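You operate a simulated robot arm through the tools that you are given. There is no shell and no other tool.

Carry out the task below with a simulated two-armed robot. There is one attempt and no reset: what you move stays moved.

TASK
Probe the three pots by the sliders and set the driest one's slider to LOW.
Fine: leave the other sliders; stand the probe back in its holder.

The check looks at the end state, three seconds after you hand in, the way a careful person would. Anything else that was tipped, shoved, dropped, spilled or broken makes it a failure.

THE ROBOT
Two 7-joint arms with fingered hands on one trunk that stands fixed in place. Base frame: the origin is at the foot of the trunk, x ahead of it, y to its left, z up. Lengths are in mm, angles in degrees, forces in N, time in s.
The left shoulder is at [40, 187, 1282], the right one opposite. With the tool pointing down near the work surface each hand reaches from about 100 to 740 mm from the base axis, measured 20 degrees to its own side. Payload 3.6 kg a hand.
Tool frame (each hand has its own): the origin (TCP) lies between the finger pads and is the grasp point; the fingertips stand 26 mm ahead of it; z points along the fingers, y is the line along which they close. The gripper opens to 88 mm; its body begins 30 mm behind the TCP. The gripper is a hand of 3 fingers: y runs from the thumb to the fingers, the wrist lies at [-17, -98, -164] in the tool frame, and closing takes about 1.5 s.
Orientation is that of the tool frame in the base frame, as a unit quaternion [x, y, z, w]. With the fingers straight down and the wrist toward the robot, the tool's x, y and z point along [0, 1, 0], [1, 0, 0] and [0, 0, -1] of the base frame.

THE INTERFACE
- The arms move only by the tool nudge_tool. It takes "left_plan", "right_plan" or both (then of equal length, played together; a hand with none holds still); each is a list of rows, each a list of 2 entries, a list of its own where there are three numbers: the turn, a rotation vector about the base's x, y, z in units of 180 degrees (1.0 is 180 degrees), then the shift along the base's x, y, z in units of 300 mm (1.0 is 300 mm). In form: [[[rx, ry, rz], [tx, ty, tz]], ...]. A call has 1 to 20 rows; each row is the pose to reach, as a shift and turn from the pose commanded when the call began. "left_jaw" and "right_jaw" are, for a hand that has rows, the opening, from 0 (shut) to 1 (fully open), set as the call begins (left out, the last holds). A call with a number of a shift or a turn outside -1 to 1 is refused whole. A row lasts 0.2 s, in which the tool goes at most 50 mm and 8.6 degrees; a call with a longer step from one row to the next is refused whole, and so is a gripper value outside its range. A pose out of reach is approached as far as the arm can. The call stops where the force on the tool passes 50 N (or 10 N more than at its start, if that is more) or the arm is blocked; 0.2 s more then pass. The fingers move at their own pace (about 153 mm/s each) and stop on an object; they squeeze with about 31 N. The grip force told is the motor's: it shows also when the fingers shut on nothing. Time passes only in rows, and 0.2 s behind the last, so rows that repeat a pose let the fingers close. It gives the time, the measured TCP pose, the force on the tool (base axes), the opening and the grip force at its end, in the units of the frame above (readings bear some noise), with the torque about the TCP (base axes, N m) and any sound that the robot's microphone picked up.
- Cameras (640 x 400 px; columns grow to the right, rows downward): "scene" is now at [213, 56.4, 1223.9]; the picture's right is [0.63, -0.78, 0.00], its down [-0.08, -0.06, -0.99] and it looks along [0.77, 0.63, -0.10] (base axes); focal length 214 px, centre (320, 200). "left" rides on the left gripper at [-56, -80, -102] in its tool frame; the picture's right is [-0.73, -0.32, 0.60], its down [0.62, -0.67, 0.41] and it looks along [0.27, 0.68, 0.69] (tool axes); focal length 247 px, centre (320, 200). "right" rides on the right gripper at [56, -80, -102] in its tool frame; the picture's right is [-0.74, 0.32, -0.60], its down [-0.62, -0.67, 0.41] and it looks along [-0.27, 0.68, 0.69] (tool axes); focal length 247 px, centre (320, 200). There is no depth. A picture from a camera that has moved, and an enlarged one, comes with that camera's place and axes in the base frame and with its lens.
- snapshot(camera): a new picture of that camera. It takes no simulated time.
- move_column(by): moves the trunk up (or, below 0, down) by that many mm; the arms and the scene camera ride with it, the base frame stays. It gives what a move gives, with no picture.
- set_fingers(fingers, thumb_bend, thumb_turn, hand): sets how far each is bent, from 0 (flat) to 1 (curled in); at 0.3 the hand is open as for a grip, at 0.7 the pads meet at the TCP. One left out holds its place. A second passes; each finger stops where it meets its share of the squeeze, and holds until it gets a number again. A gripper value or a shape takes the hand back. It gives what a move gives, with no picture; readings hold the bend of each and the force on the fingers (four entries, about 0 where the hand has none), thumb and palm. thumb_turn goes from beside the hand (0) to across from the fingers (1), as for a grip.
- set_grasp(shape, hand): the hand has 3 fingers and takes this shape, open, in about a second: jaw (thumb against the fingers, like two jaws); tri (thumb and two fingers); tip (a fingertip pinch); poke (one finger out to press); point (the index stretched); flat (the hand flat); cup (the hand cupped); fist (a fist). The gripper value then closes the fingers along that shape, each until it touches; the sizes above hold for jaw. It gives what a move gives, with no picture.
- turn_head(pan, tilt): turns the head with the scene camera to pan (to the left, within 60 degrees either way) and tilt (down, from -29 to 69), counted from straight ahead of the robot (the tilt from the chest, where the trunk bows). It gives what a move gives.
- zoom(camera, box): a new picture of the part [left, top, right, bottom] of that camera's present view, enlarged. It takes no simulated time.
- hand_in(): hands the job in; it is judged then, once.

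Nothing tells you positions but the pictures and the camera data. Unless the task says otherwise, let go and move clear before handing in.

The tools are called after "Request:" by a JSON object that holds its "api" and its "payload". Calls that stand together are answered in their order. nudge_tool: Moves the arms, as the interface text tells. Its arguments: {"type":"object","properties":{"left_plan":{"type":"array","items":{"type":"array"}},"left_jaw":{"type":"number"},"right_plan":{"type":"array","items":{"type":"array"}},"right_jaw":{"type":"number"}},"required":[]} The other tools are called the same way: move_column (by) moves the trunk up or down; set_grasp (shape, hand) gives the hand a shape; set_fingers (fingers, thumb_bend, thumb_turn, hand) moves the fingers one by one; turn_head (pan, tilt) turns the head that bears the scene camera; snapshot (camera) takes a picture; zoom (camera, box) takes an enlarged picture of a part of a camera's view; hand_in () hands the job in.

At the start:

```text
time: 0.0
left_tool_pos: [351.2, 451.2, 1297.6]
left_tool_rot: [0.708, 0.707, 0.0, 0.0]
left_ft_force: [-0.6, 0.1, -0.2]
left_wrist_torque: [0.01, -0.01, 0.0]
left_finger_gap: 87.8
left_grasp_force: 0.0
left_shape: jaw
left_bend: [0.3, 0.3, 0.98]
left_finger forces: [0.1, 0.0, 0.0, 0.0, 0.1, 0.0]
right_tool_pos: [408.4, 55.2, 1258.5]
right_tool_rot: [0.707, 0.707, 0.0, 0.0]
right_ft_force: [0.1, 0.0, 0.0]
right_wrist_torque: [-0.03, 0.02, 0.0]
right_finger_gap: 87.7
right_grasp_force: 0.1
right_shape: jaw
right_bend: [0.3, 0.3, 0.98]
right_finger forces: [0.0, 0.1, 0.0, 0.1, 0.0, 0.1]
trunk travel left (down, up): [-425.0, 332.0]
head pan, tilt (commanded): [39.1, 5.7]
```

scene: 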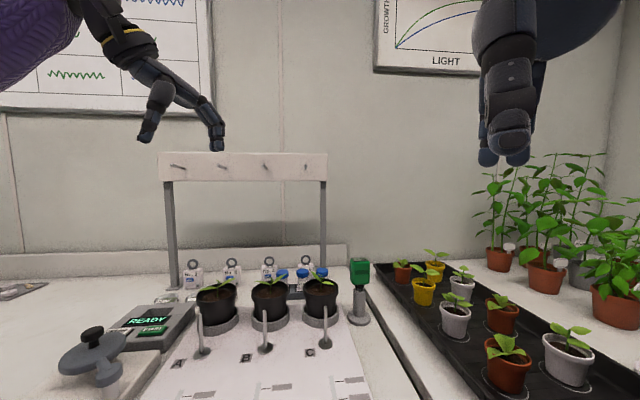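
right: 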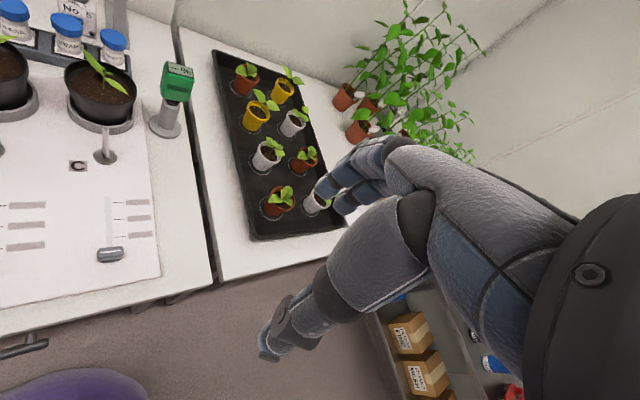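
left: 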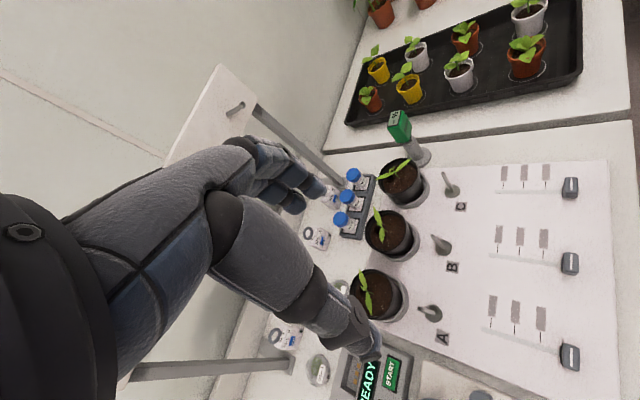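

I see three pots A, B, C on a white board with sliders nearer the robot, and a green-headed probe in its holder right of pot C. First I'll look more closely by tilting the head down.

Request:
{"api": "turn_head", "payload": {"pan": 25, "tilt": 40}}

Request:
{"api": "snapshot", "payload": {"camera": "scene"}}

Request:
{"api": "zoom", "payload": {"camera": "left", "box": [320, 100, 640, 400]}}

Request:
{"api": "zoom", "payload": {"camera": "right", "box": [0, 0, 240, 300]}}

```text
time: 1.0
left_tool_pos: [350.0, 450.8, 1297.6]
left_tool_rot: [0.708, 0.707, 0.0, 0.0]
left_ft_force: [0.5, 0.0, -0.4]
left_wrist_torque: [0.0, -0.02, 0.01]
left_finger_gap: 87.7
left_grasp_force: 0.0
left_shape: jaw
left_bend: [0.3, 0.3, 0.98]
left_finger forces: [0.1, 0.0, 0.0, 0.0, 0.0, 0.0]
right_tool_pos: [408.5, 54.7, 1259.8]
right_tool_rot: [0.706, 0.708, 0.0, 0.0]
right_ft_force: [0.1, -0.2, 0.7]
right_wrist_torque: [0.02, 0.02, 0.02]
right_finger_gap: 87.8
right_grasp_force: 0.1
right_shape: jaw
right_bend: [0.3, 0.3, 0.98]
right_finger forces: [0.0, 0.0, 0.0, 0.0, 0.0, 0.0]
trunk travel left (down, up): [-425.0, 332.0]
head pan, tilt (commanded): [25.0, 40.0]
```

```text
taken
camera scene: at [218.6, 34.4, 1169.3], right [0.42, -0.91, 0.0], down [-0.58, -0.27, -0.77], along [0.69, 0.32, -0.64], focal length 214 px, centre (320, 200)
```

scene: 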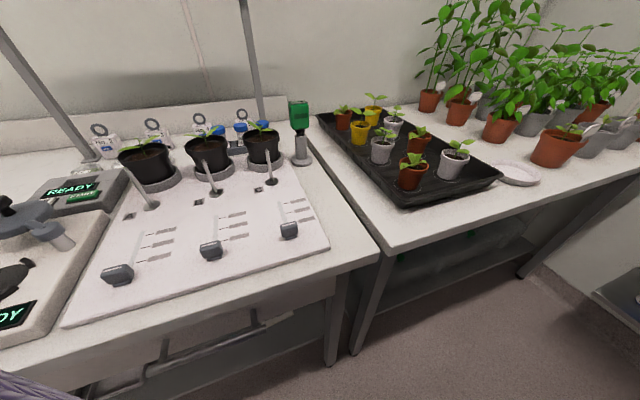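

```text
1.33 times, centred on (480, 250) of left
camera zoom: at [270.1, 393.9, 1400.6], right [-0.32, -0.73, -0.6], down [-0.67, 0.62, -0.41], along [0.68, 0.27, -0.69], focal length 329 px, centre (107, 133)
```

zoom: 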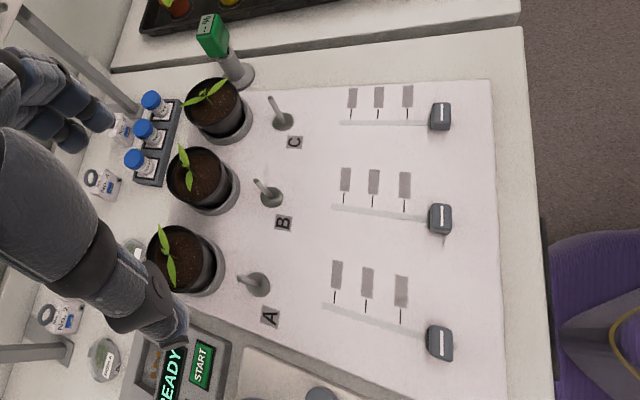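

```text
1.33 times, centred on (120, 150) of right
camera zoom: at [328.5, 110.1, 1362.4], right [0.32, -0.73, 0.6], down [-0.66, -0.62, -0.41], along [0.68, -0.27, -0.69], focal length 329 px, centre (587, 267)
```

zoom: 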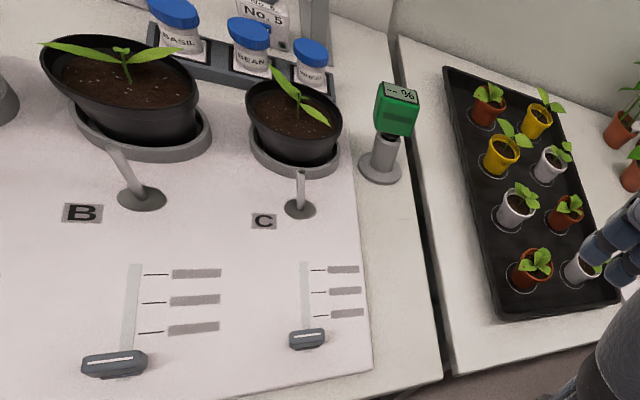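

The board holds pots A, B, C (left to right), each with a slider whose handle is now at the near end, and three marks with labels. I'll zoom in to read the labels and see the probe, then triangulate.

Request:
{"api": "zoom", "payload": {"camera": "scene", "box": [80, 180, 340, 300]}}

Request:
{"api": "zoom", "payload": {"camera": "scene", "box": [100, 80, 340, 220]}}

Request:
{"api": "zoom", "payload": {"camera": "left", "box": [470, 150, 630, 250]}}

Request:
{"api": "zoom", "payload": {"camera": "right", "box": [0, 180, 160, 280]}}

Request:
{"api": "zoom", "payload": {"camera": "right", "box": [100, 40, 228, 140]}}

```text
2.46 times, centred on (210, 240) of scene
camera zoom: at [218.6, 34.4, 1169.3], right [0.42, -0.91, 0.0], down [-0.58, -0.27, -0.77], along [0.69, 0.32, -0.64], focal length 528 px, centre (591, 102)
```

zoom: 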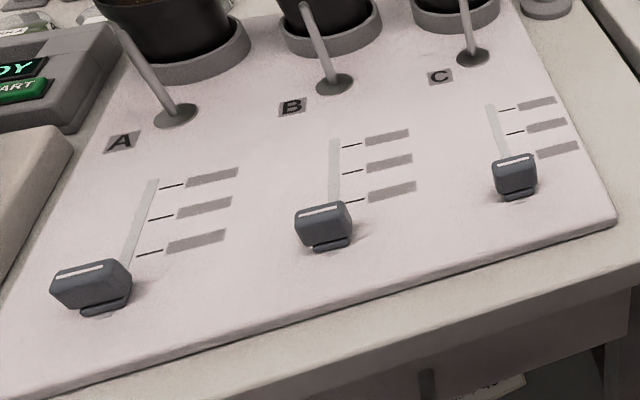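

```text
2.67 times, centred on (220, 150) of scene
camera zoom: at [218.6, 34.4, 1169.3], right [0.42, -0.91, 0.0], down [-0.58, -0.27, -0.77], along [0.69, 0.32, -0.64], focal length 572 px, centre (587, 333)
```

zoom: 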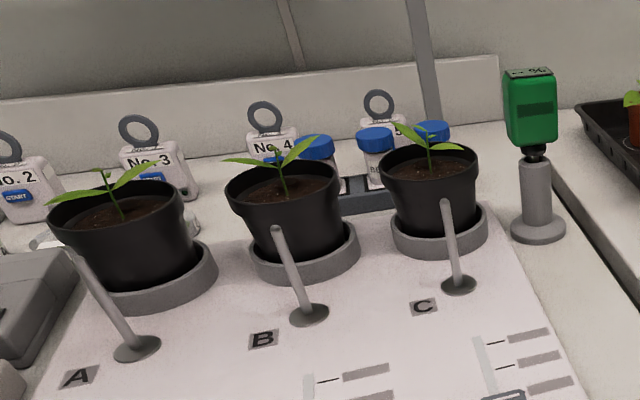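

```text
4.00 times, centred on (550, 200) of left
camera zoom: at [270.1, 393.9, 1400.6], right [-0.32, -0.73, -0.6], down [-0.67, 0.62, -0.41], along [0.68, 0.27, -0.69], focal length 988 px, centre (-600, 200)
```

zoom: 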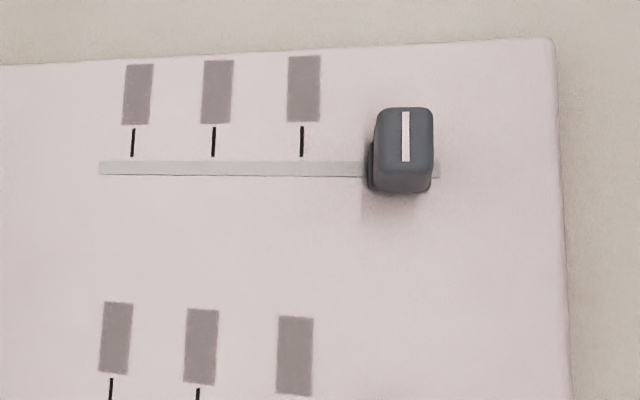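

```text
4.00 times, centred on (80, 230) of right
camera zoom: at [328.5, 110.1, 1362.4], right [0.32, -0.73, 0.6], down [-0.66, -0.62, -0.41], along [0.68, -0.27, -0.69], focal length 988 px, centre (1280, 80)
```

zoom: 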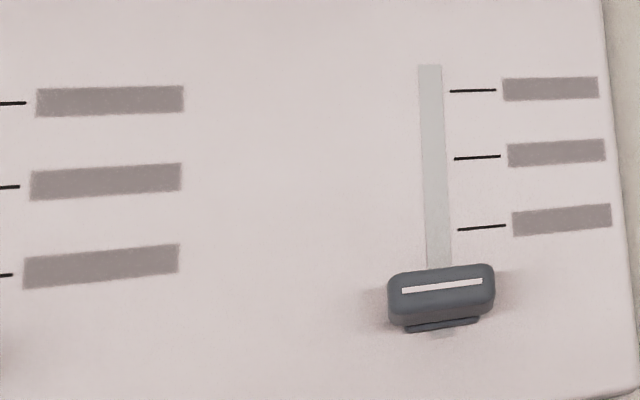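

```text
4.00 times, centred on (164, 90) of right
camera zoom: at [328.5, 110.1, 1362.4], right [0.32, -0.73, 0.6], down [-0.66, -0.62, -0.41], along [0.68, -0.27, -0.69], focal length 988 px, centre (944, 640)
```

zoom: 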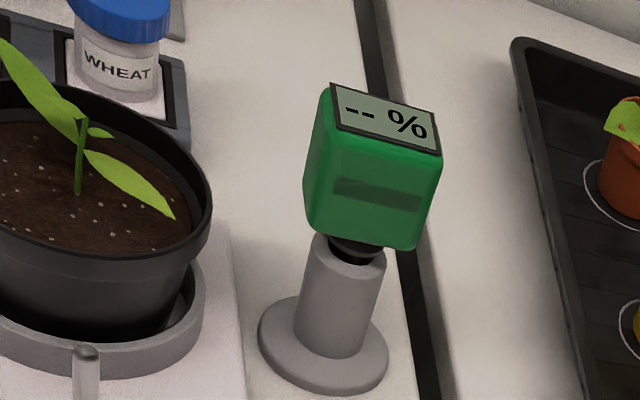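

The probe holder is at about (692, 311), table z≈857; soil of pot C at about (613, 380, 948), B (522, 464), A (436, 556). Next I zoom harder on the slider labels and the probe head.

Request:
{"api": "zoom", "payload": {"camera": "left", "box": [490, 155, 560, 200]}}

Request:
{"api": "zoom", "payload": {"camera": "scene", "box": [205, 195, 265, 235]}}

Request:
{"api": "zoom", "payload": {"camera": "left", "box": [360, 100, 456, 160]}}

Request:
{"api": "zoom", "payload": {"camera": "scene", "box": [225, 90, 337, 160]}}

```text
8.89 times, centred on (525, 178) of left
camera zoom: at [270.1, 393.9, 1400.6], right [-0.32, -0.73, -0.6], down [-0.67, 0.62, -0.41], along [0.68, 0.27, -0.69], focal length 2195 px, centre (-1502, 400)
```

zoom: 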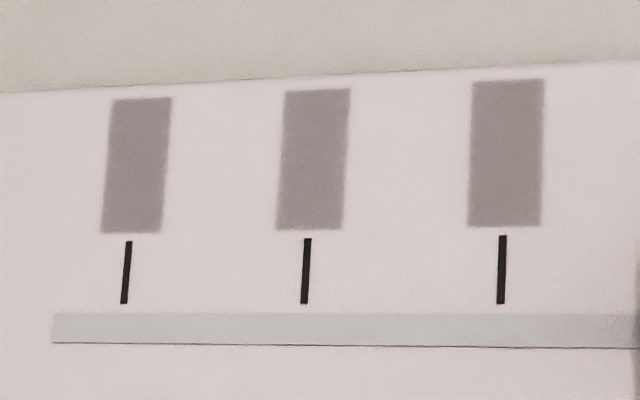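

```text
10.00 times, centred on (235, 215) of scene
camera zoom: at [218.6, 34.4, 1169.3], right [0.42, -0.91, 0.0], down [-0.58, -0.27, -0.77], along [0.69, 0.32, -0.64], focal length 2145 px, centre (1170, 50)
```

zoom: 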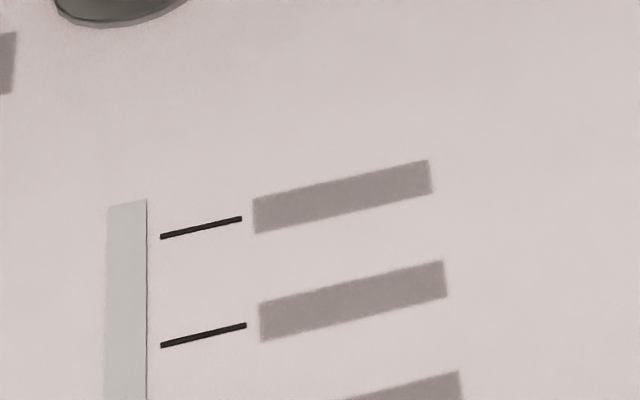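

```text
6.67 times, centred on (408, 130) of left
camera zoom: at [270.1, 393.9, 1400.6], right [-0.32, -0.73, -0.6], down [-0.67, 0.62, -0.41], along [0.68, 0.27, -0.69], focal length 1646 px, centre (-267, 667)
```

zoom: 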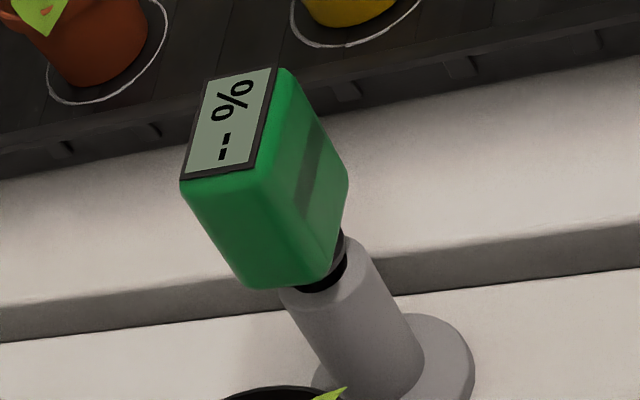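

```text
5.71 times, centred on (281, 125) of scene
camera zoom: at [218.6, 34.4, 1169.3], right [0.42, -0.91, 0.0], down [-0.58, -0.27, -0.77], along [0.69, 0.32, -0.64], focal length 1226 px, centre (543, 629)
```

zoom: 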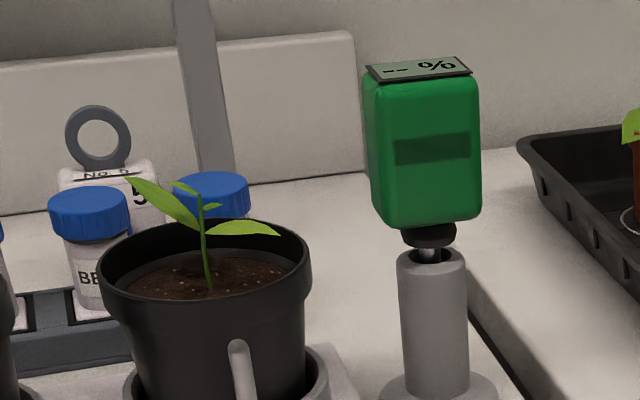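

The label plates look blank from here, so I'll bring the left hand camera down over the slider area (well above the handles) to read them.

Request:
{"api": "nudge_tool", "payload": {"left_plan": [[[0, 0, 0], [-0.017, -0.053, -0.1]], [[0, 0, 0], [-0.034, -0.106, -0.2]], [[0, 0, 0], [-0.05, -0.16, -0.3]], [[0, 0, 0], [-0.067, -0.213, -0.4]], [[0, 0, 0], [-0.084, -0.267, -0.5]], [[0, 0, 0], [-0.1, -0.32, -0.6]], [[0, 0, 0], [-0.117, -0.373, -0.7]], [[0, 0, 0], [-0.134, -0.427, -0.8]], [[0, 0, 0], [-0.15, -0.48, -0.9]], [[0, 0, 0], [-0.167, -0.533, -0.98]]]}}

Request:
{"api": "snapshot", "payload": {"camera": "left"}}

Request:
{"api": "snapshot", "payload": {"camera": "scene"}}

```text
time: 3.2
left_tool_pos: [329.3, 300.3, 985.1]
left_tool_rot: [0.707, 0.707, -0.001, 0.0]
left_ft_force: [-1.0, -0.4, 0.2]
left_wrist_torque: [0.01, 0.05, 0.02]
left_finger_gap: 87.4
left_grasp_force: 0.0
left_shape: jaw
left_bend: [0.3, 0.3, 0.98]
left_finger forces: [0.0, 0.0, 0.0, 0.1, 0.0, 0.0]
left hand out of reach, approached as far as the arm can: row 5, 6, 7, 8, 9, 10
right_tool_pos: [409.3, 54.1, 1258.3]
right_tool_rot: [0.706, 0.708, 0.0, 0.0]
right_ft_force: [0.5, -0.3, -0.5]
right_wrist_torque: [0.01, 0.03, -0.01]
right_finger_gap: 87.5
right_grasp_force: 0.0
right_shape: jaw
right_bend: [0.3, 0.3, 0.98]
right_finger forces: [0.0, 0.0, 0.1, 0.0, 0.0, 0.0]
trunk travel left (down, up): [-425.0, 332.0]
head pan, tilt (commanded): [25.0, 40.0]
```

```text
taken
camera left: at [249.0, 243.6, 1086.3], right [-0.32, -0.73, -0.6], down [-0.66, 0.62, -0.41], along [0.68, 0.27, -0.69], focal length 247 px, centre (320, 200)
```

left: 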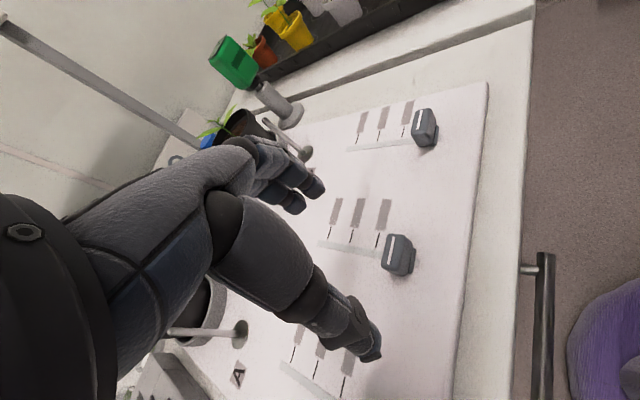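

```text
taken
camera scene: at [218.5, 34.0, 1169.2], right [0.42, -0.91, 0.0], down [-0.58, -0.27, -0.77], along [0.69, 0.32, -0.64], focal length 214 px, centre (320, 200)
```

scene: 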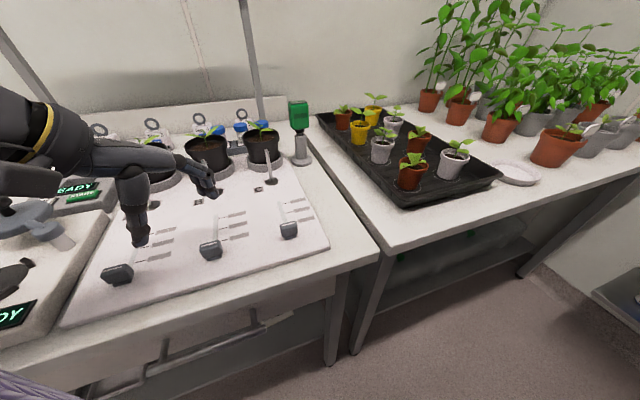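

The hand settled at (329, 300, 985), and the sliders are visible. Zoom into the labels.

Request:
{"api": "zoom", "payload": {"camera": "left", "box": [310, 180, 422, 250]}}

Request:
{"api": "zoom", "payload": {"camera": "left", "box": [340, 90, 452, 160]}}

Request:
{"api": "zoom", "payload": {"camera": "left", "box": [270, 320, 382, 400]}}

```text
5.71 times, centred on (366, 215) of left
camera zoom: at [249.0, 243.6, 1086.3], right [-0.32, -0.73, -0.6], down [-0.66, 0.62, -0.41], along [0.68, 0.27, -0.69], focal length 1411 px, centre (57, 114)
```

zoom: 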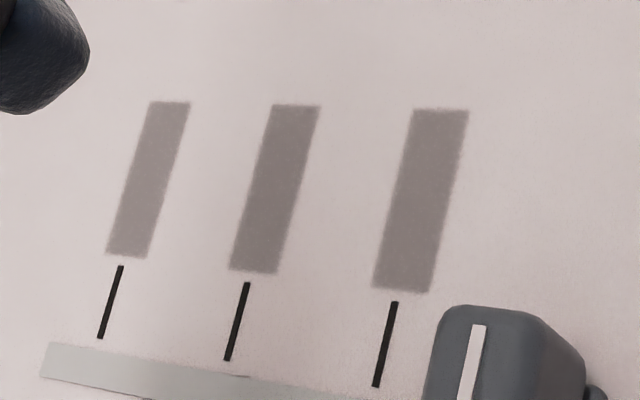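

```text
5.71 times, centred on (396, 125) of left
camera zoom: at [249.0, 243.6, 1086.3], right [-0.32, -0.73, -0.6], down [-0.66, 0.62, -0.41], along [0.68, 0.27, -0.69], focal length 1411 px, centre (-114, 629)
```

zoom: 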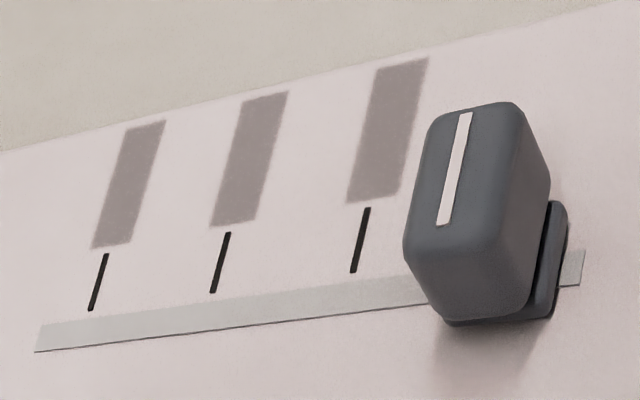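

```text
5.00 times, centred on (326, 360) of left
camera zoom: at [249.0, 243.6, 1086.3], right [-0.32, -0.73, -0.6], down [-0.66, 0.62, -0.41], along [0.68, 0.27, -0.69], focal length 1235 px, centre (290, -600)
```

zoom: 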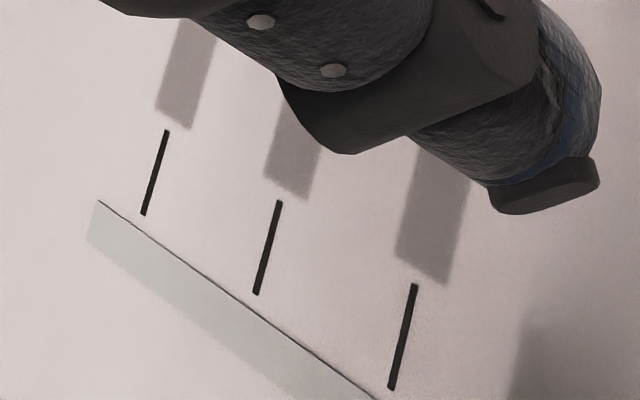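

Labels still don't resolve at this distance; I'll read the relevant one from closer once I know which pot is driest. Now I move the left hand up and forward, yawing 45° to align with the probe head.

Request:
{"api": "nudge_tool", "payload": {"left_plan": [[[0, 0, 0.031], [0.042, 0.025, 0.0625]], [[0, 0, 0.0625], [0.083, 0.05, 0.125]], [[0, 0, 0.094], [0.125, 0.075, 0.1875]], [[0, 0, 0.125], [0.167, 0.1, 0.25]], [[0, 0, 0.156], [0.208, 0.125, 0.3125]], [[0, 0, 0.1875], [0.25, 0.15, 0.375]], [[0, 0, 0.219], [0.292, 0.175, 0.4375]], [[0, 0, 0.25], [0.333, 0.2, 0.5]], [[0, 0, 0.25], [0.333, 0.2, 0.5]]]}}

Request:
{"api": "snapshot", "payload": {"camera": "left"}}

```text
time: 5.2
left_tool_pos: [430.8, 361.8, 1134.9]
left_tool_rot: [0.38, 0.925, -0.001, 0.0]
left_ft_force: [-0.5, -0.8, -0.2]
left_wrist_torque: [0.0, 0.01, -0.01]
left_finger_gap: 87.5
left_grasp_force: 0.1
left_shape: jaw
left_bend: [0.3, 0.3, 0.98]
left_finger forces: [0.0, 0.0, 0.0, 0.0, 0.0, 0.1]
right_tool_pos: [408.9, 54.5, 1259.8]
right_tool_rot: [0.707, 0.708, 0.0, 0.0]
right_ft_force: [0.2, 0.0, 0.7]
right_wrist_torque: [-0.02, -0.02, -0.01]
right_finger_gap: 88.0
right_grasp_force: 0.1
right_shape: jaw
right_bend: [0.3, 0.3, 0.98]
right_finger forces: [0.1, 0.1, 0.1, 0.0, 0.1, 0.0]
trunk travel left (down, up): [-425.0, 332.0]
head pan, tilt (commanded): [25.0, 40.0]
```

```text
taken
camera left: at [414.1, 264.7, 1237.1], right [0.3, -0.74, -0.6], down [-0.91, -0.03, -0.41], along [0.29, 0.67, -0.69], focal length 247 px, centre (320, 200)
```

left: 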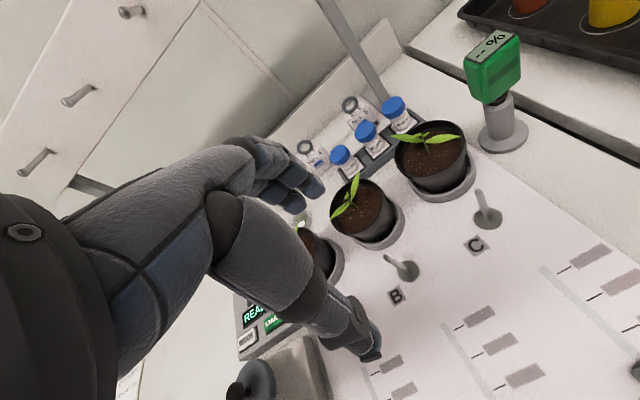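

The yaw works as expected and the commanded pose follows the reached one. I'll zoom on the probe head from here to refine its place and orientation.

Request:
{"api": "zoom", "payload": {"camera": "left", "box": [440, 15, 568, 165]}}

Request:
{"api": "zoom", "payload": {"camera": "right", "box": [140, 50, 220, 140]}}

Request:
{"api": "zoom", "payload": {"camera": "left", "box": [310, 80, 490, 260]}}

```text
2.67 times, centred on (504, 90) of left
camera zoom: at [414.1, 264.7, 1237.1], right [0.3, -0.74, -0.6], down [-0.91, -0.03, -0.41], along [0.29, 0.67, -0.69], focal length 659 px, centre (-171, 493)
```

zoom: 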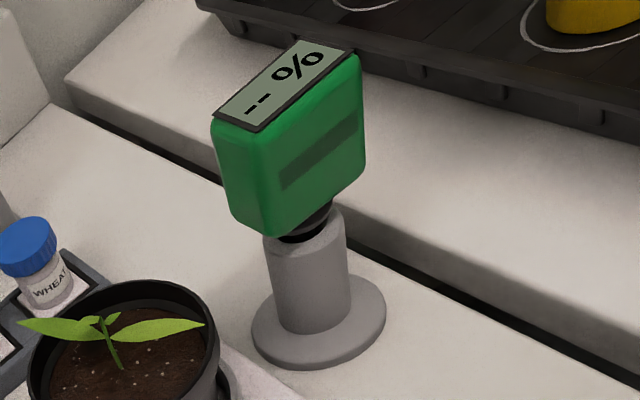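

```text
4.44 times, centred on (180, 95) of right
camera zoom: at [328.4, 110.2, 1362.4], right [0.32, -0.73, 0.6], down [-0.66, -0.62, -0.41], along [0.68, -0.27, -0.69], focal length 1098 px, centre (942, 667)
```

zoom: 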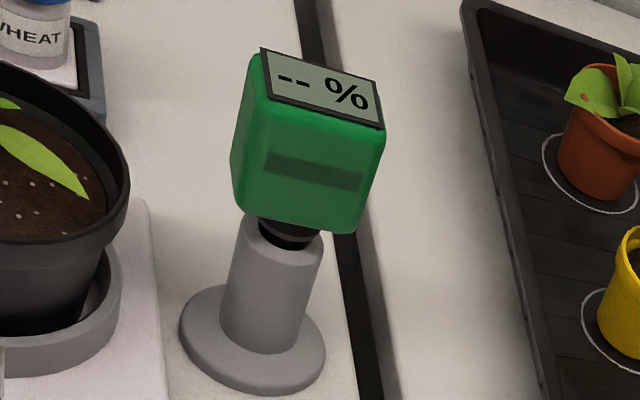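

```text
2.22 times, centred on (400, 170) of left
camera zoom: at [414.1, 264.7, 1237.1], right [0.3, -0.74, -0.6], down [-0.91, -0.03, -0.41], along [0.29, 0.67, -0.69], focal length 549 px, centre (142, 267)
```

zoom: 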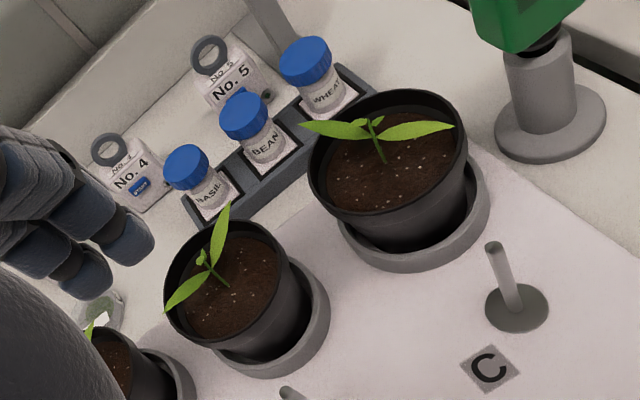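

The probe axis works out at about (688, 312) with head top z≈1018, head long side across at 45°. I'll move the left hand above it, still clear, and check.

Request:
{"api": "nudge_tool", "payload": {"left_plan": [[[0, 0, 0], [0.107, -0.021, -0.019]], [[0, 0, 0], [0.214, -0.042, -0.037]], [[0, 0, 0], [0.322, -0.062, -0.056]], [[0, 0, 0], [0.429, -0.083, -0.075]], [[0, 0, 0], [0.536, -0.104, -0.094]], [[0, 0, 0], [0.643, -0.125, -0.112]], [[0, 0, 0], [0.75, -0.145, -0.131]], [[0, 0, 0], [0.857, -0.166, -0.15]], [[0, 0, 0], [0.857, -0.166, -0.15]]]}}

Request:
{"api": "snapshot", "payload": {"camera": "left"}}

Request:
{"api": "snapshot", "payload": {"camera": "scene"}}

Request:
{"api": "snapshot", "payload": {"camera": "right"}}

```text
time: 7.2
left_tool_pos: [689.7, 314.3, 1086.6]
left_tool_rot: [0.383, 0.924, -0.001, 0.001]
left_ft_force: [0.1, 0.1, -0.6]
left_wrist_torque: [-0.01, 0.01, -0.01]
left_finger_gap: 87.5
left_grasp_force: 0.0
left_shape: jaw
left_bend: [0.3, 0.3, 0.98]
left_finger forces: [0.0, 0.0, 0.0, 0.0, 0.1, 0.0]
right_tool_pos: [407.7, 54.7, 1259.7]
right_tool_rot: [0.707, 0.707, 0.0, 0.0]
right_ft_force: [-0.2, 0.5, 0.5]
right_wrist_torque: [0.0, -0.02, 0.02]
right_finger_gap: 87.7
right_grasp_force: 0.1
right_shape: jaw
right_bend: [0.3, 0.3, 0.98]
right_finger forces: [0.1, 0.0, 0.0, 0.0, 0.1, 0.0]
trunk travel left (down, up): [-425.0, 332.0]
head pan, tilt (commanded): [25.0, 40.0]
```

```text
taken
camera left: at [671.4, 216.8, 1189.3], right [0.29, -0.75, -0.6], down [-0.91, -0.03, -0.41], along [0.29, 0.67, -0.69], focal length 247 px, centre (320, 200)
```

left: 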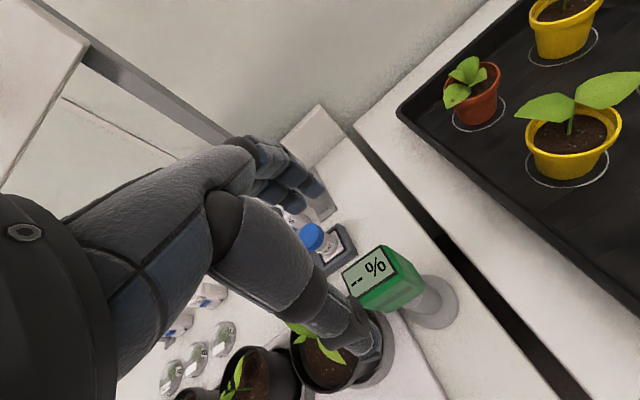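

```text
taken
camera scene: at [218.3, 34.8, 1169.3], right [0.42, -0.91, 0.0], down [-0.58, -0.27, -0.77], along [0.69, 0.32, -0.64], focal length 214 px, centre (320, 200)
```

scene: 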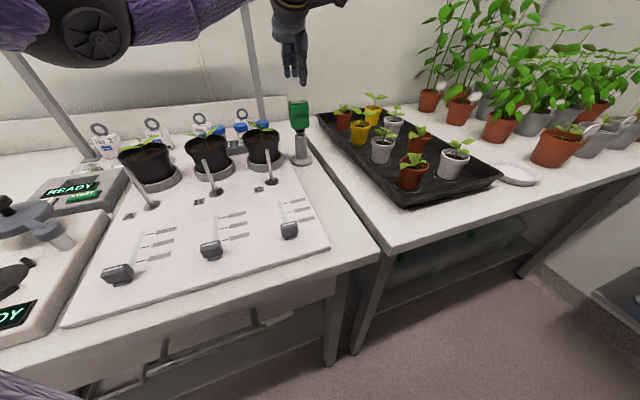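

```text
taken
camera right: at [328.1, 110.7, 1362.5], right [0.32, -0.73, 0.6], down [-0.66, -0.62, -0.41], along [0.68, -0.27, -0.69], focal length 247 px, centre (320, 200)
```

right: 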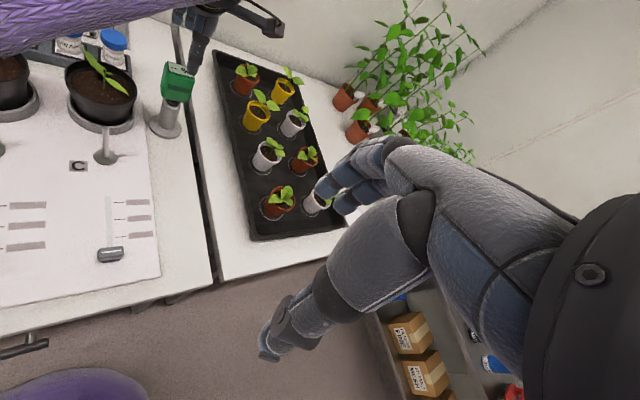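

Prediction and picture agree: the head sits on the tool axis within ~2 mm. I descend so the TCP is about 15 mm below the head top, then look before closing.

Request:
{"api": "nudge_tool", "payload": {"left_plan": [[[0, 0, 0], [0, -0.002, -0.05]], [[0, 0, 0], [0, -0.004, -0.1]], [[0, 0, 0], [0, -0.005, -0.15]], [[0, 0, 0], [0, -0.005, -0.2]], [[0, 0, 0], [0, -0.005, -0.235]], [[0, 0, 0], [0, -0.005, -0.265]], [[0, 0, 0], [0, -0.005, -0.265]]]}}

Request:
{"api": "snapshot", "payload": {"camera": "left"}}

Request:
{"api": "zoom", "payload": {"camera": "scene", "box": [220, 40, 360, 170]}}

Request:
{"api": "zoom", "payload": {"camera": "right", "box": [120, 0, 240, 140]}}

```text
time: 8.8
left_tool_pos: [689.4, 310.7, 1007.6]
left_tool_rot: [0.382, 0.924, 0.0, 0.0]
left_ft_force: [0.1, -0.3, 0.6]
left_wrist_torque: [0.03, 0.01, -0.01]
left_finger_gap: 88.0
left_grasp_force: 0.2
left_shape: jaw
left_bend: [0.3, 0.3, 0.98]
left_finger forces: [0.0, 0.1, 0.0, 0.0, 0.1, 0.1]
right_tool_pos: [408.9, 55.5, 1258.9]
right_tool_rot: [0.706, 0.708, 0.0, -0.001]
right_ft_force: [-0.2, 0.0, -0.2]
right_wrist_torque: [0.0, -0.02, 0.0]
right_finger_gap: 87.9
right_grasp_force: 0.1
right_shape: jaw
right_bend: [0.3, 0.3, 0.98]
right_finger forces: [0.0, 0.0, 0.0, 0.0, 0.1, 0.0]
trunk travel left (down, up): [-425.0, 332.0]
head pan, tilt (commanded): [25.0, 40.0]
```

```text
taken
camera left: at [671.9, 213.6, 1110.2], right [0.29, -0.75, -0.6], down [-0.91, -0.03, -0.41], along [0.29, 0.67, -0.69], focal length 247 px, centre (320, 200)
```

left: 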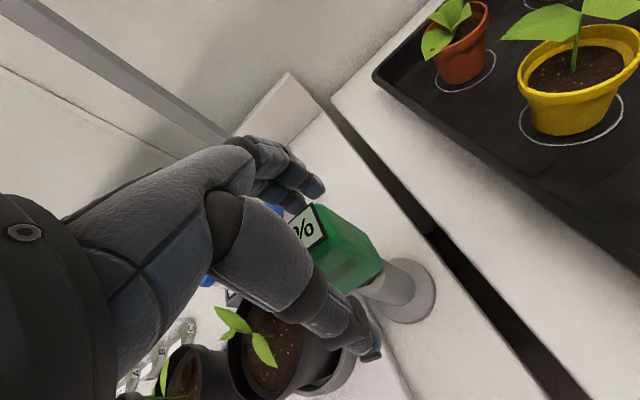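

```text
3.08 times, centred on (290, 105) of scene
camera zoom: at [218.7, 34.2, 1169.2], right [0.42, -0.91, 0.0], down [-0.58, -0.27, -0.77], along [0.69, 0.32, -0.64], focal length 660 px, centre (412, 492)
```

zoom: 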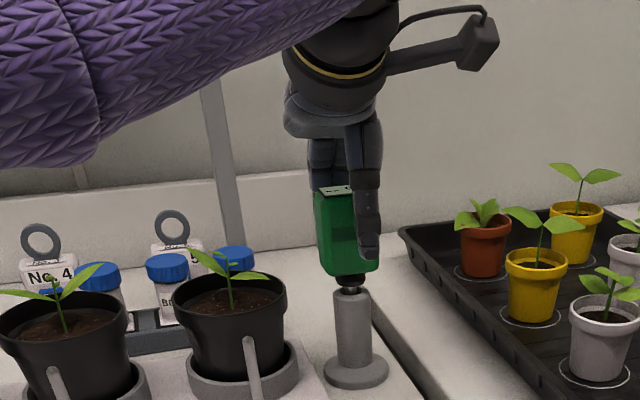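

```text
2.86 times, centred on (180, 70) of right
camera zoom: at [328.6, 110.0, 1362.4], right [0.32, -0.73, 0.6], down [-0.66, -0.62, -0.41], along [0.68, -0.27, -0.69], focal length 706 px, centre (720, 571)
```

zoom: 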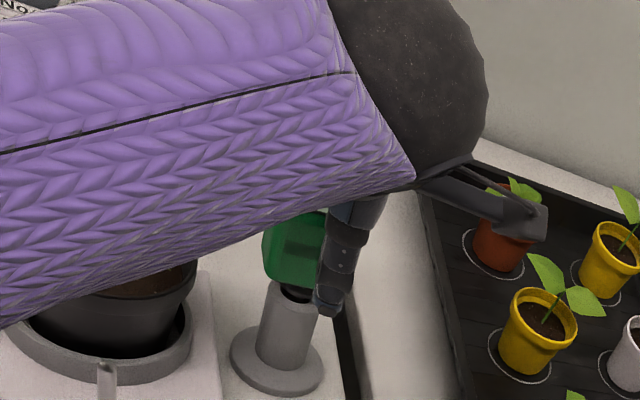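

The head is between thumb and fingers. I'll check how readable the display would be from the scene and left cameras in this grip.

Request:
{"api": "zoom", "payload": {"camera": "scene", "box": [276, 74, 316, 104]}}

Request:
{"api": "zoom", "payload": {"camera": "left", "box": [240, 170, 400, 300]}}

```text
13.33 times, centred on (296, 89) of scene
camera zoom: at [218.7, 34.2, 1169.2], right [0.42, -0.91, 0.0], down [-0.58, -0.27, -0.77], along [0.69, 0.32, -0.64], focal length 2860 px, centre (640, 1680)
```

zoom: 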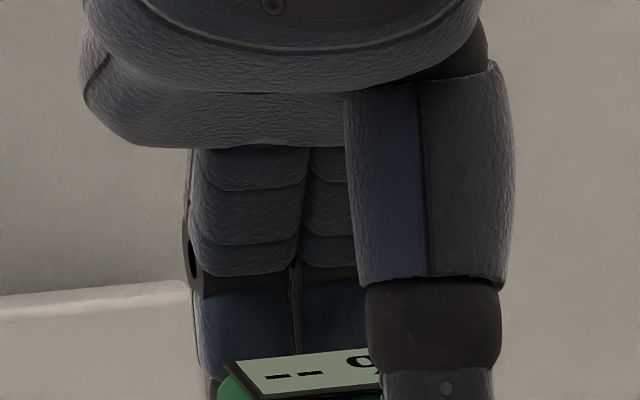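

```text
3.08 times, centred on (320, 235) of left
camera zoom: at [671.9, 213.6, 1110.2], right [0.29, -0.75, -0.6], down [-0.91, -0.03, -0.41], along [0.29, 0.67, -0.69], focal length 760 px, centre (320, 92)
```

zoom: 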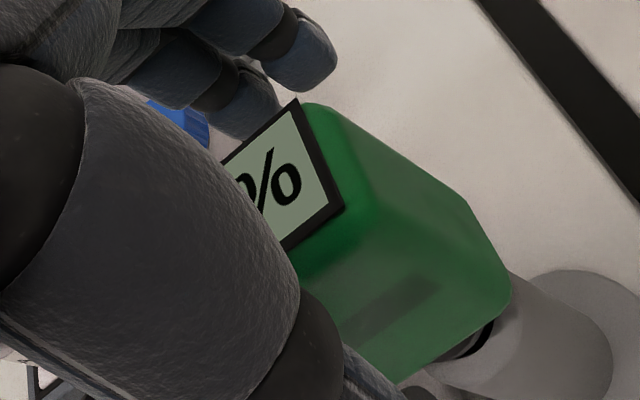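

The scene camera can see the digits' half of the display under the palm, so this grip works. Closing the fingers on the head now.

Request:
{"api": "nudge_tool", "payload": {"left_plan": [[[0, 0, 0], [0, 0, 0]], [[0, 0, 0], [0, 0, 0]], [[0, 0, 0], [0, 0, 0]], [[0, 0, 0], [0, 0, 0]], [[0, 0, 0], [0, 0, 0]], [[0, 0, 0], [0, 0, 0]], [[0, 0, 0], [0, 0, 0]], [[0, 0, 0], [0, 0, 0]], [[0, 0, 0], [0, 0, 0]]], "left_jaw": 0}}

Request:
{"api": "snapshot", "payload": {"camera": "left"}}

Request:
{"api": "zoom", "payload": {"camera": "scene", "box": [255, 60, 335, 120]}}

```text
time: 10.8
left_tool_pos: [688.9, 310.9, 1008.4]
left_tool_rot: [0.383, 0.924, 0.0, 0.001]
left_ft_force: [0.4, 0.3, 1.0]
left_wrist_torque: [-0.01, -0.04, 0.02]
left_finger_gap: 26.6
left_grasp_force: 31.1
left_shape: jaw
left_bend: [0.52, 0.73, 1.0]
left_finger forces: [14.3, 13.6, 0.1, 0.0, 27.8, 0.0]
right_tool_pos: [409.8, 54.2, 1259.7]
right_tool_rot: [0.706, 0.708, 0.001, 0.0]
right_ft_force: [0.1, -0.3, -0.7]
right_wrist_torque: [0.0, 0.02, 0.0]
right_finger_gap: 88.0
right_grasp_force: 0.0
right_shape: jaw
right_bend: [0.3, 0.3, 0.98]
right_finger forces: [0.0, 0.0, 0.1, 0.0, 0.0, 0.1]
trunk travel left (down, up): [-425.0, 332.0]
head pan, tilt (commanded): [25.0, 40.0]
```

```text
taken
camera left: at [672.1, 213.8, 1110.5], right [0.29, -0.74, -0.6], down [-0.91, -0.03, -0.41], along [0.29, 0.67, -0.69], focal length 247 px, centre (320, 200)
```

left: 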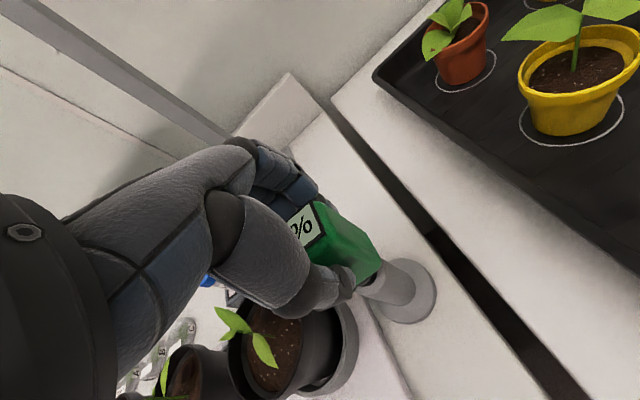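

```text
6.67 times, centred on (295, 90) of scene
camera zoom: at [218.8, 34.3, 1169.2], right [0.42, -0.91, 0.0], down [-0.58, -0.27, -0.77], along [0.69, 0.32, -0.64], focal length 1430 px, centre (487, 933)
```

zoom: 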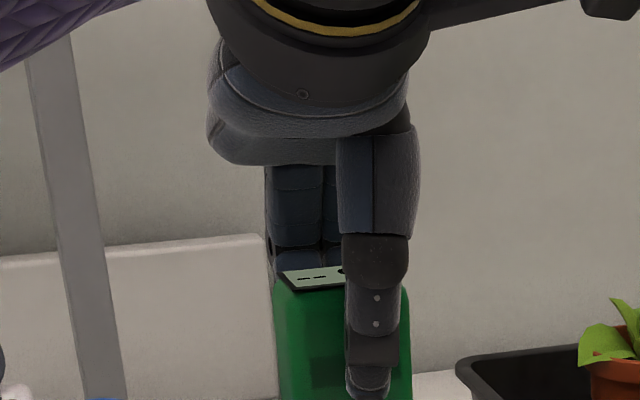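

Gripped on the head (gap 26.6 mm, 31 N). Lifting straight up out of the holder.

Request:
{"api": "nudge_tool", "payload": {"left_plan": [[[0, 0, 0], [0, 0, 0.03]], [[0, 0, 0], [0, 0, 0.07]], [[0, 0, 0], [0, 0, 0.12]], [[0, 0, 0], [0, 0, 0.18]], [[0, 0, 0], [0, 0, 0.24]], [[0, 0, 0], [0, 0, 0.3]], [[0, 0, 0], [0, 0, 0.36]], [[0, 0, 0], [0, 0, 0.42]], [[0, 0, 0], [0, 0, 0.45]], [[0, 0, 0], [0, 0, 0.45]]]}}

Request:
{"api": "snapshot", "payload": {"camera": "scene"}}

Request:
{"api": "zoom", "payload": {"camera": "scene", "box": [220, 30, 360, 170]}}

Request:
{"api": "snapshot", "payload": {"camera": "left"}}

```text
time: 13.0
left_tool_pos: [688.3, 310.5, 1143.0]
left_tool_rot: [0.383, 0.924, 0.0, 0.001]
left_ft_force: [0.3, 0.3, -1.0]
left_wrist_torque: [-0.01, 0.03, 0.03]
left_finger_gap: 26.4
left_grasp_force: 30.4
left_shape: jaw
left_bend: [0.52, 0.73, 1.0]
left_finger forces: [14.2, 13.6, 0.0, 0.0, 27.7, 0.1]
right_tool_pos: [408.8, 54.8, 1258.3]
right_tool_rot: [0.706, 0.708, 0.0, -0.001]
right_ft_force: [0.1, 0.2, 0.0]
right_wrist_torque: [-0.03, -0.03, -0.02]
right_finger_gap: 87.7
right_grasp_force: 0.1
right_shape: jaw
right_bend: [0.3, 0.3, 0.98]
right_finger forces: [0.1, 0.1, 0.1, 0.0, 0.0, 0.0]
trunk travel left (down, up): [-425.0, 332.0]
head pan, tilt (commanded): [25.0, 40.0]
```

```text
taken
camera scene: at [218.8, 34.3, 1169.1], right [0.42, -0.91, 0.0], down [-0.58, -0.27, -0.77], along [0.69, 0.32, -0.64], focal length 214 px, centre (320, 200)
```

scene: 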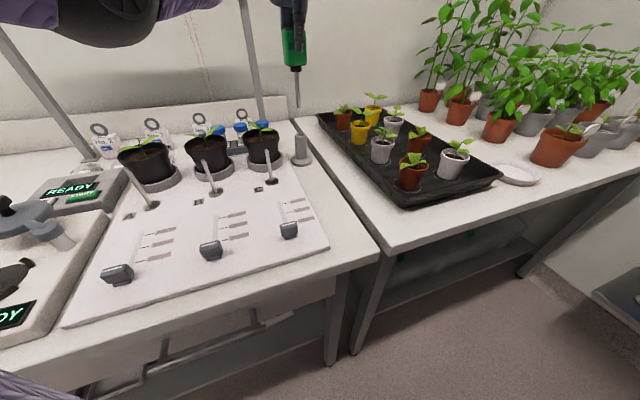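

```text
2.86 times, centred on (290, 100) of scene
camera zoom: at [218.8, 34.3, 1169.1], right [0.42, -0.91, 0.0], down [-0.58, -0.27, -0.77], along [0.69, 0.32, -0.64], focal length 613 px, centre (406, 486)
```

zoom: 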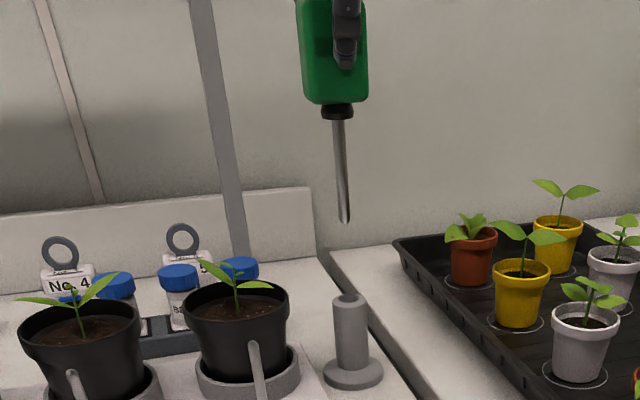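

```text
taken
camera left: at [671.9, 213.5, 1245.7], right [0.29, -0.74, -0.6], down [-0.91, -0.03, -0.41], along [0.29, 0.67, -0.69], focal length 247 px, centre (320, 200)
```

left: 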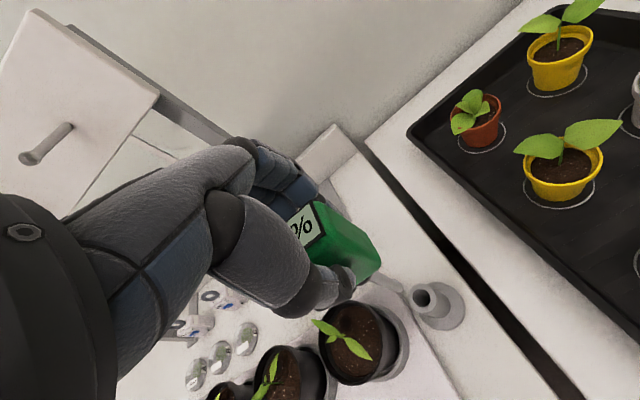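

The probe is out, with the tip about 135 mm below the TCP. Now I'll look at pot C and its plant from above to pick an insertion point away from the stem and leaves.

Request:
{"api": "zoom", "payload": {"camera": "left", "box": [290, 280, 430, 400]}}

Request:
{"api": "zoom", "payload": {"camera": "scene", "box": [170, 110, 300, 200]}}

Request:
{"api": "zoom", "payload": {"camera": "right", "box": [50, 40, 150, 140]}}

```text
3.33 times, centred on (360, 340) of left
camera zoom: at [671.9, 213.5, 1245.7], right [0.29, -0.74, -0.6], down [-0.91, -0.03, -0.41], along [0.29, 0.67, -0.69], focal length 823 px, centre (187, -267)
```

zoom: 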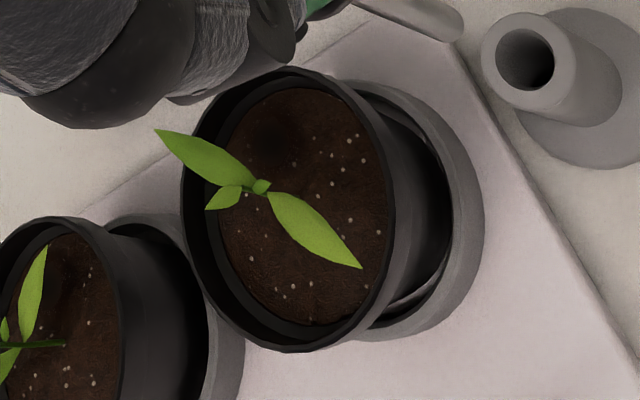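

```text
4.44 times, centred on (235, 155) of scene
camera zoom: at [218.8, 34.3, 1169.1], right [0.42, -0.91, 0.0], down [-0.58, -0.27, -0.77], along [0.69, 0.32, -0.64], focal length 953 px, centre (698, 400)
```

zoom: 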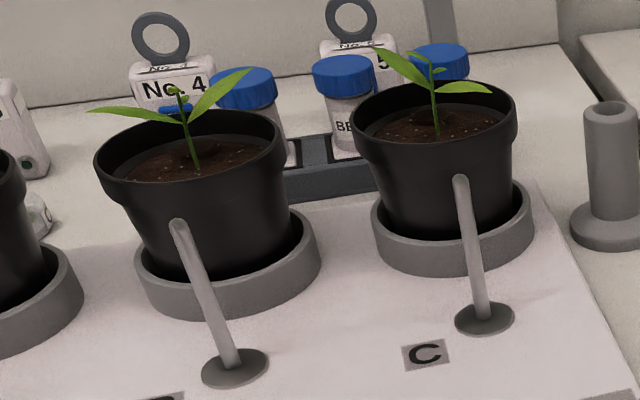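

```text
4.00 times, centred on (100, 90) of right
camera zoom: at [328.8, 110.1, 1362.3], right [0.32, -0.73, 0.6], down [-0.66, -0.62, -0.41], along [0.68, -0.27, -0.69], focal length 988 px, centre (1200, 640)
```

zoom: 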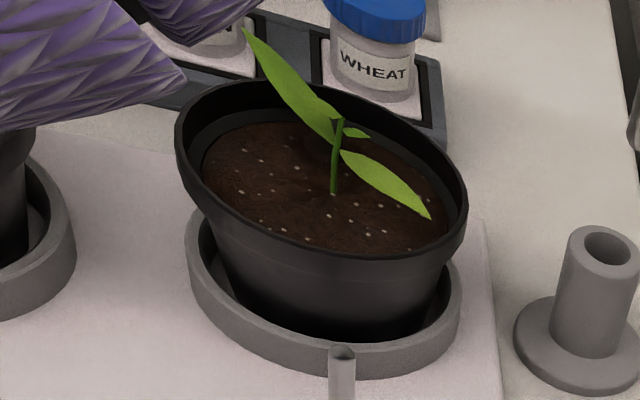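

Pot C: stem at (613, 380), soil z≈941, leaves spread along ±y at z≈975–980, so the −x side of the soil is free. I carry the probe there at height, turning slightly so the scene camera sees the digits.

Request:
{"api": "nudge_tool", "payload": {"left_plan": [[[0, 0, 0.005], [0, 0, 0.05]], [[0, 0, 0.015], [-0.06, 0.041, 0.06]], [[0, 0, 0.025], [-0.12, 0.082, 0.06]], [[0, 0, 0.035], [-0.18, 0.123, 0.06]], [[0, 0, 0.045], [-0.24, 0.164, 0.06]], [[0, 0, 0.0556], [-0.3, 0.205, 0.06]], [[0, 0, 0.0556], [-0.331, 0.226, 0.06]], [[0, 0, 0.0556], [-0.331, 0.226, 0.06]]]}}

Request:
{"api": "zoom", "payload": {"camera": "scene", "box": [180, 0, 340, 180]}}

Request:
{"api": "snapshot", "payload": {"camera": "left"}}

Request:
{"api": "zoom", "payload": {"camera": "right", "box": [0, 0, 200, 150]}}

```text
time: 14.8
left_tool_pos: [590.4, 377.8, 1162.4]
left_tool_rot: [0.301, 0.954, 0.0, 0.001]
left_ft_force: [0.1, 0.5, -0.3]
left_wrist_torque: [0.01, -0.01, -0.03]
left_finger_gap: 26.2
left_grasp_force: 31.2
left_shape: jaw
left_bend: [0.52, 0.73, 1.0]
left_finger forces: [14.2, 13.6, 0.0, 0.0, 27.7, 0.0]
right_tool_pos: [408.9, 54.3, 1260.0]
right_tool_rot: [0.706, 0.708, 0.0, 0.0]
right_ft_force: [0.6, -0.2, 0.0]
right_wrist_torque: [0.01, 0.01, 0.01]
right_finger_gap: 87.7
right_grasp_force: 0.1
right_shape: jaw
right_bend: [0.3, 0.3, 0.98]
right_finger forces: [0.0, 0.1, 0.0, 0.1, 0.0, 0.0]
trunk travel left (down, up): [-425.0, 332.0]
head pan, tilt (commanded): [25.0, 40.0]
```

```text
2.22 times, centred on (260, 90) of scene
camera zoom: at [218.8, 34.2, 1169.2], right [0.42, -0.91, 0.0], down [-0.58, -0.27, -0.77], along [0.69, 0.32, -0.64], focal length 477 px, centre (453, 444)
```

zoom: 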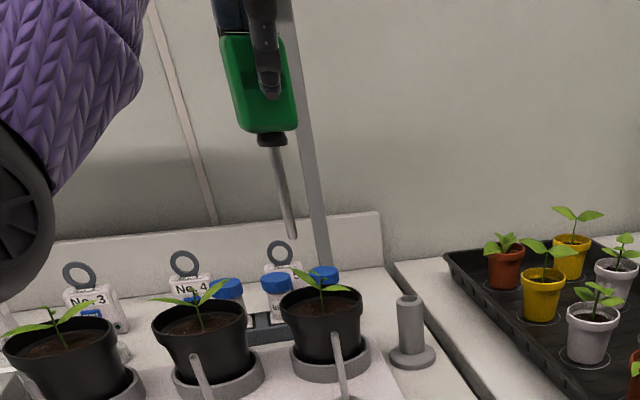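

```text
taken
camera left: at [590.0, 279.5, 1265.1], right [0.42, -0.68, -0.6], down [-0.89, -0.19, -0.41], along [0.17, 0.71, -0.69], focal length 247 px, centre (320, 200)
```

left: 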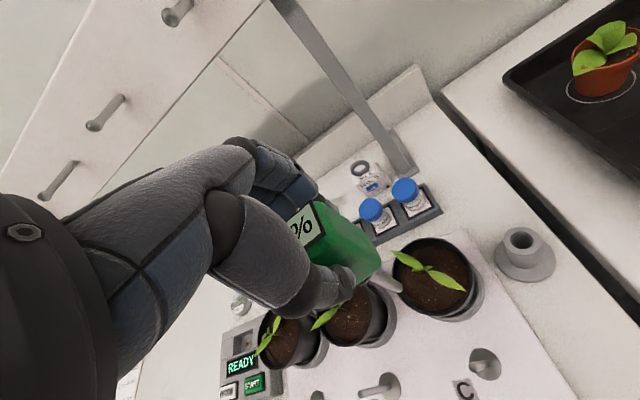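

```text
2.67 times, centred on (100, 75) of right
camera zoom: at [328.8, 110.1, 1362.4], right [0.32, -0.73, 0.6], down [-0.66, -0.62, -0.41], along [0.68, -0.27, -0.69], focal length 659 px, centre (907, 533)
```

zoom: 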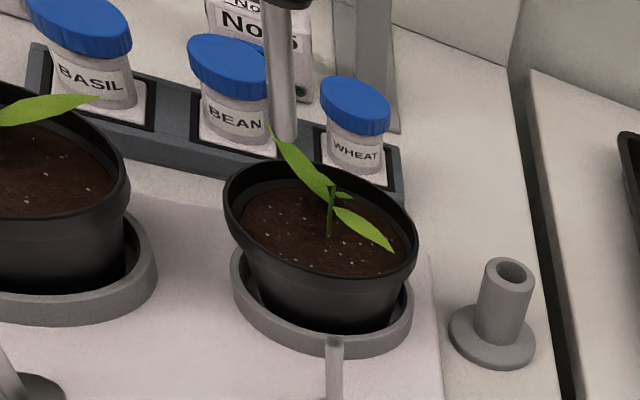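

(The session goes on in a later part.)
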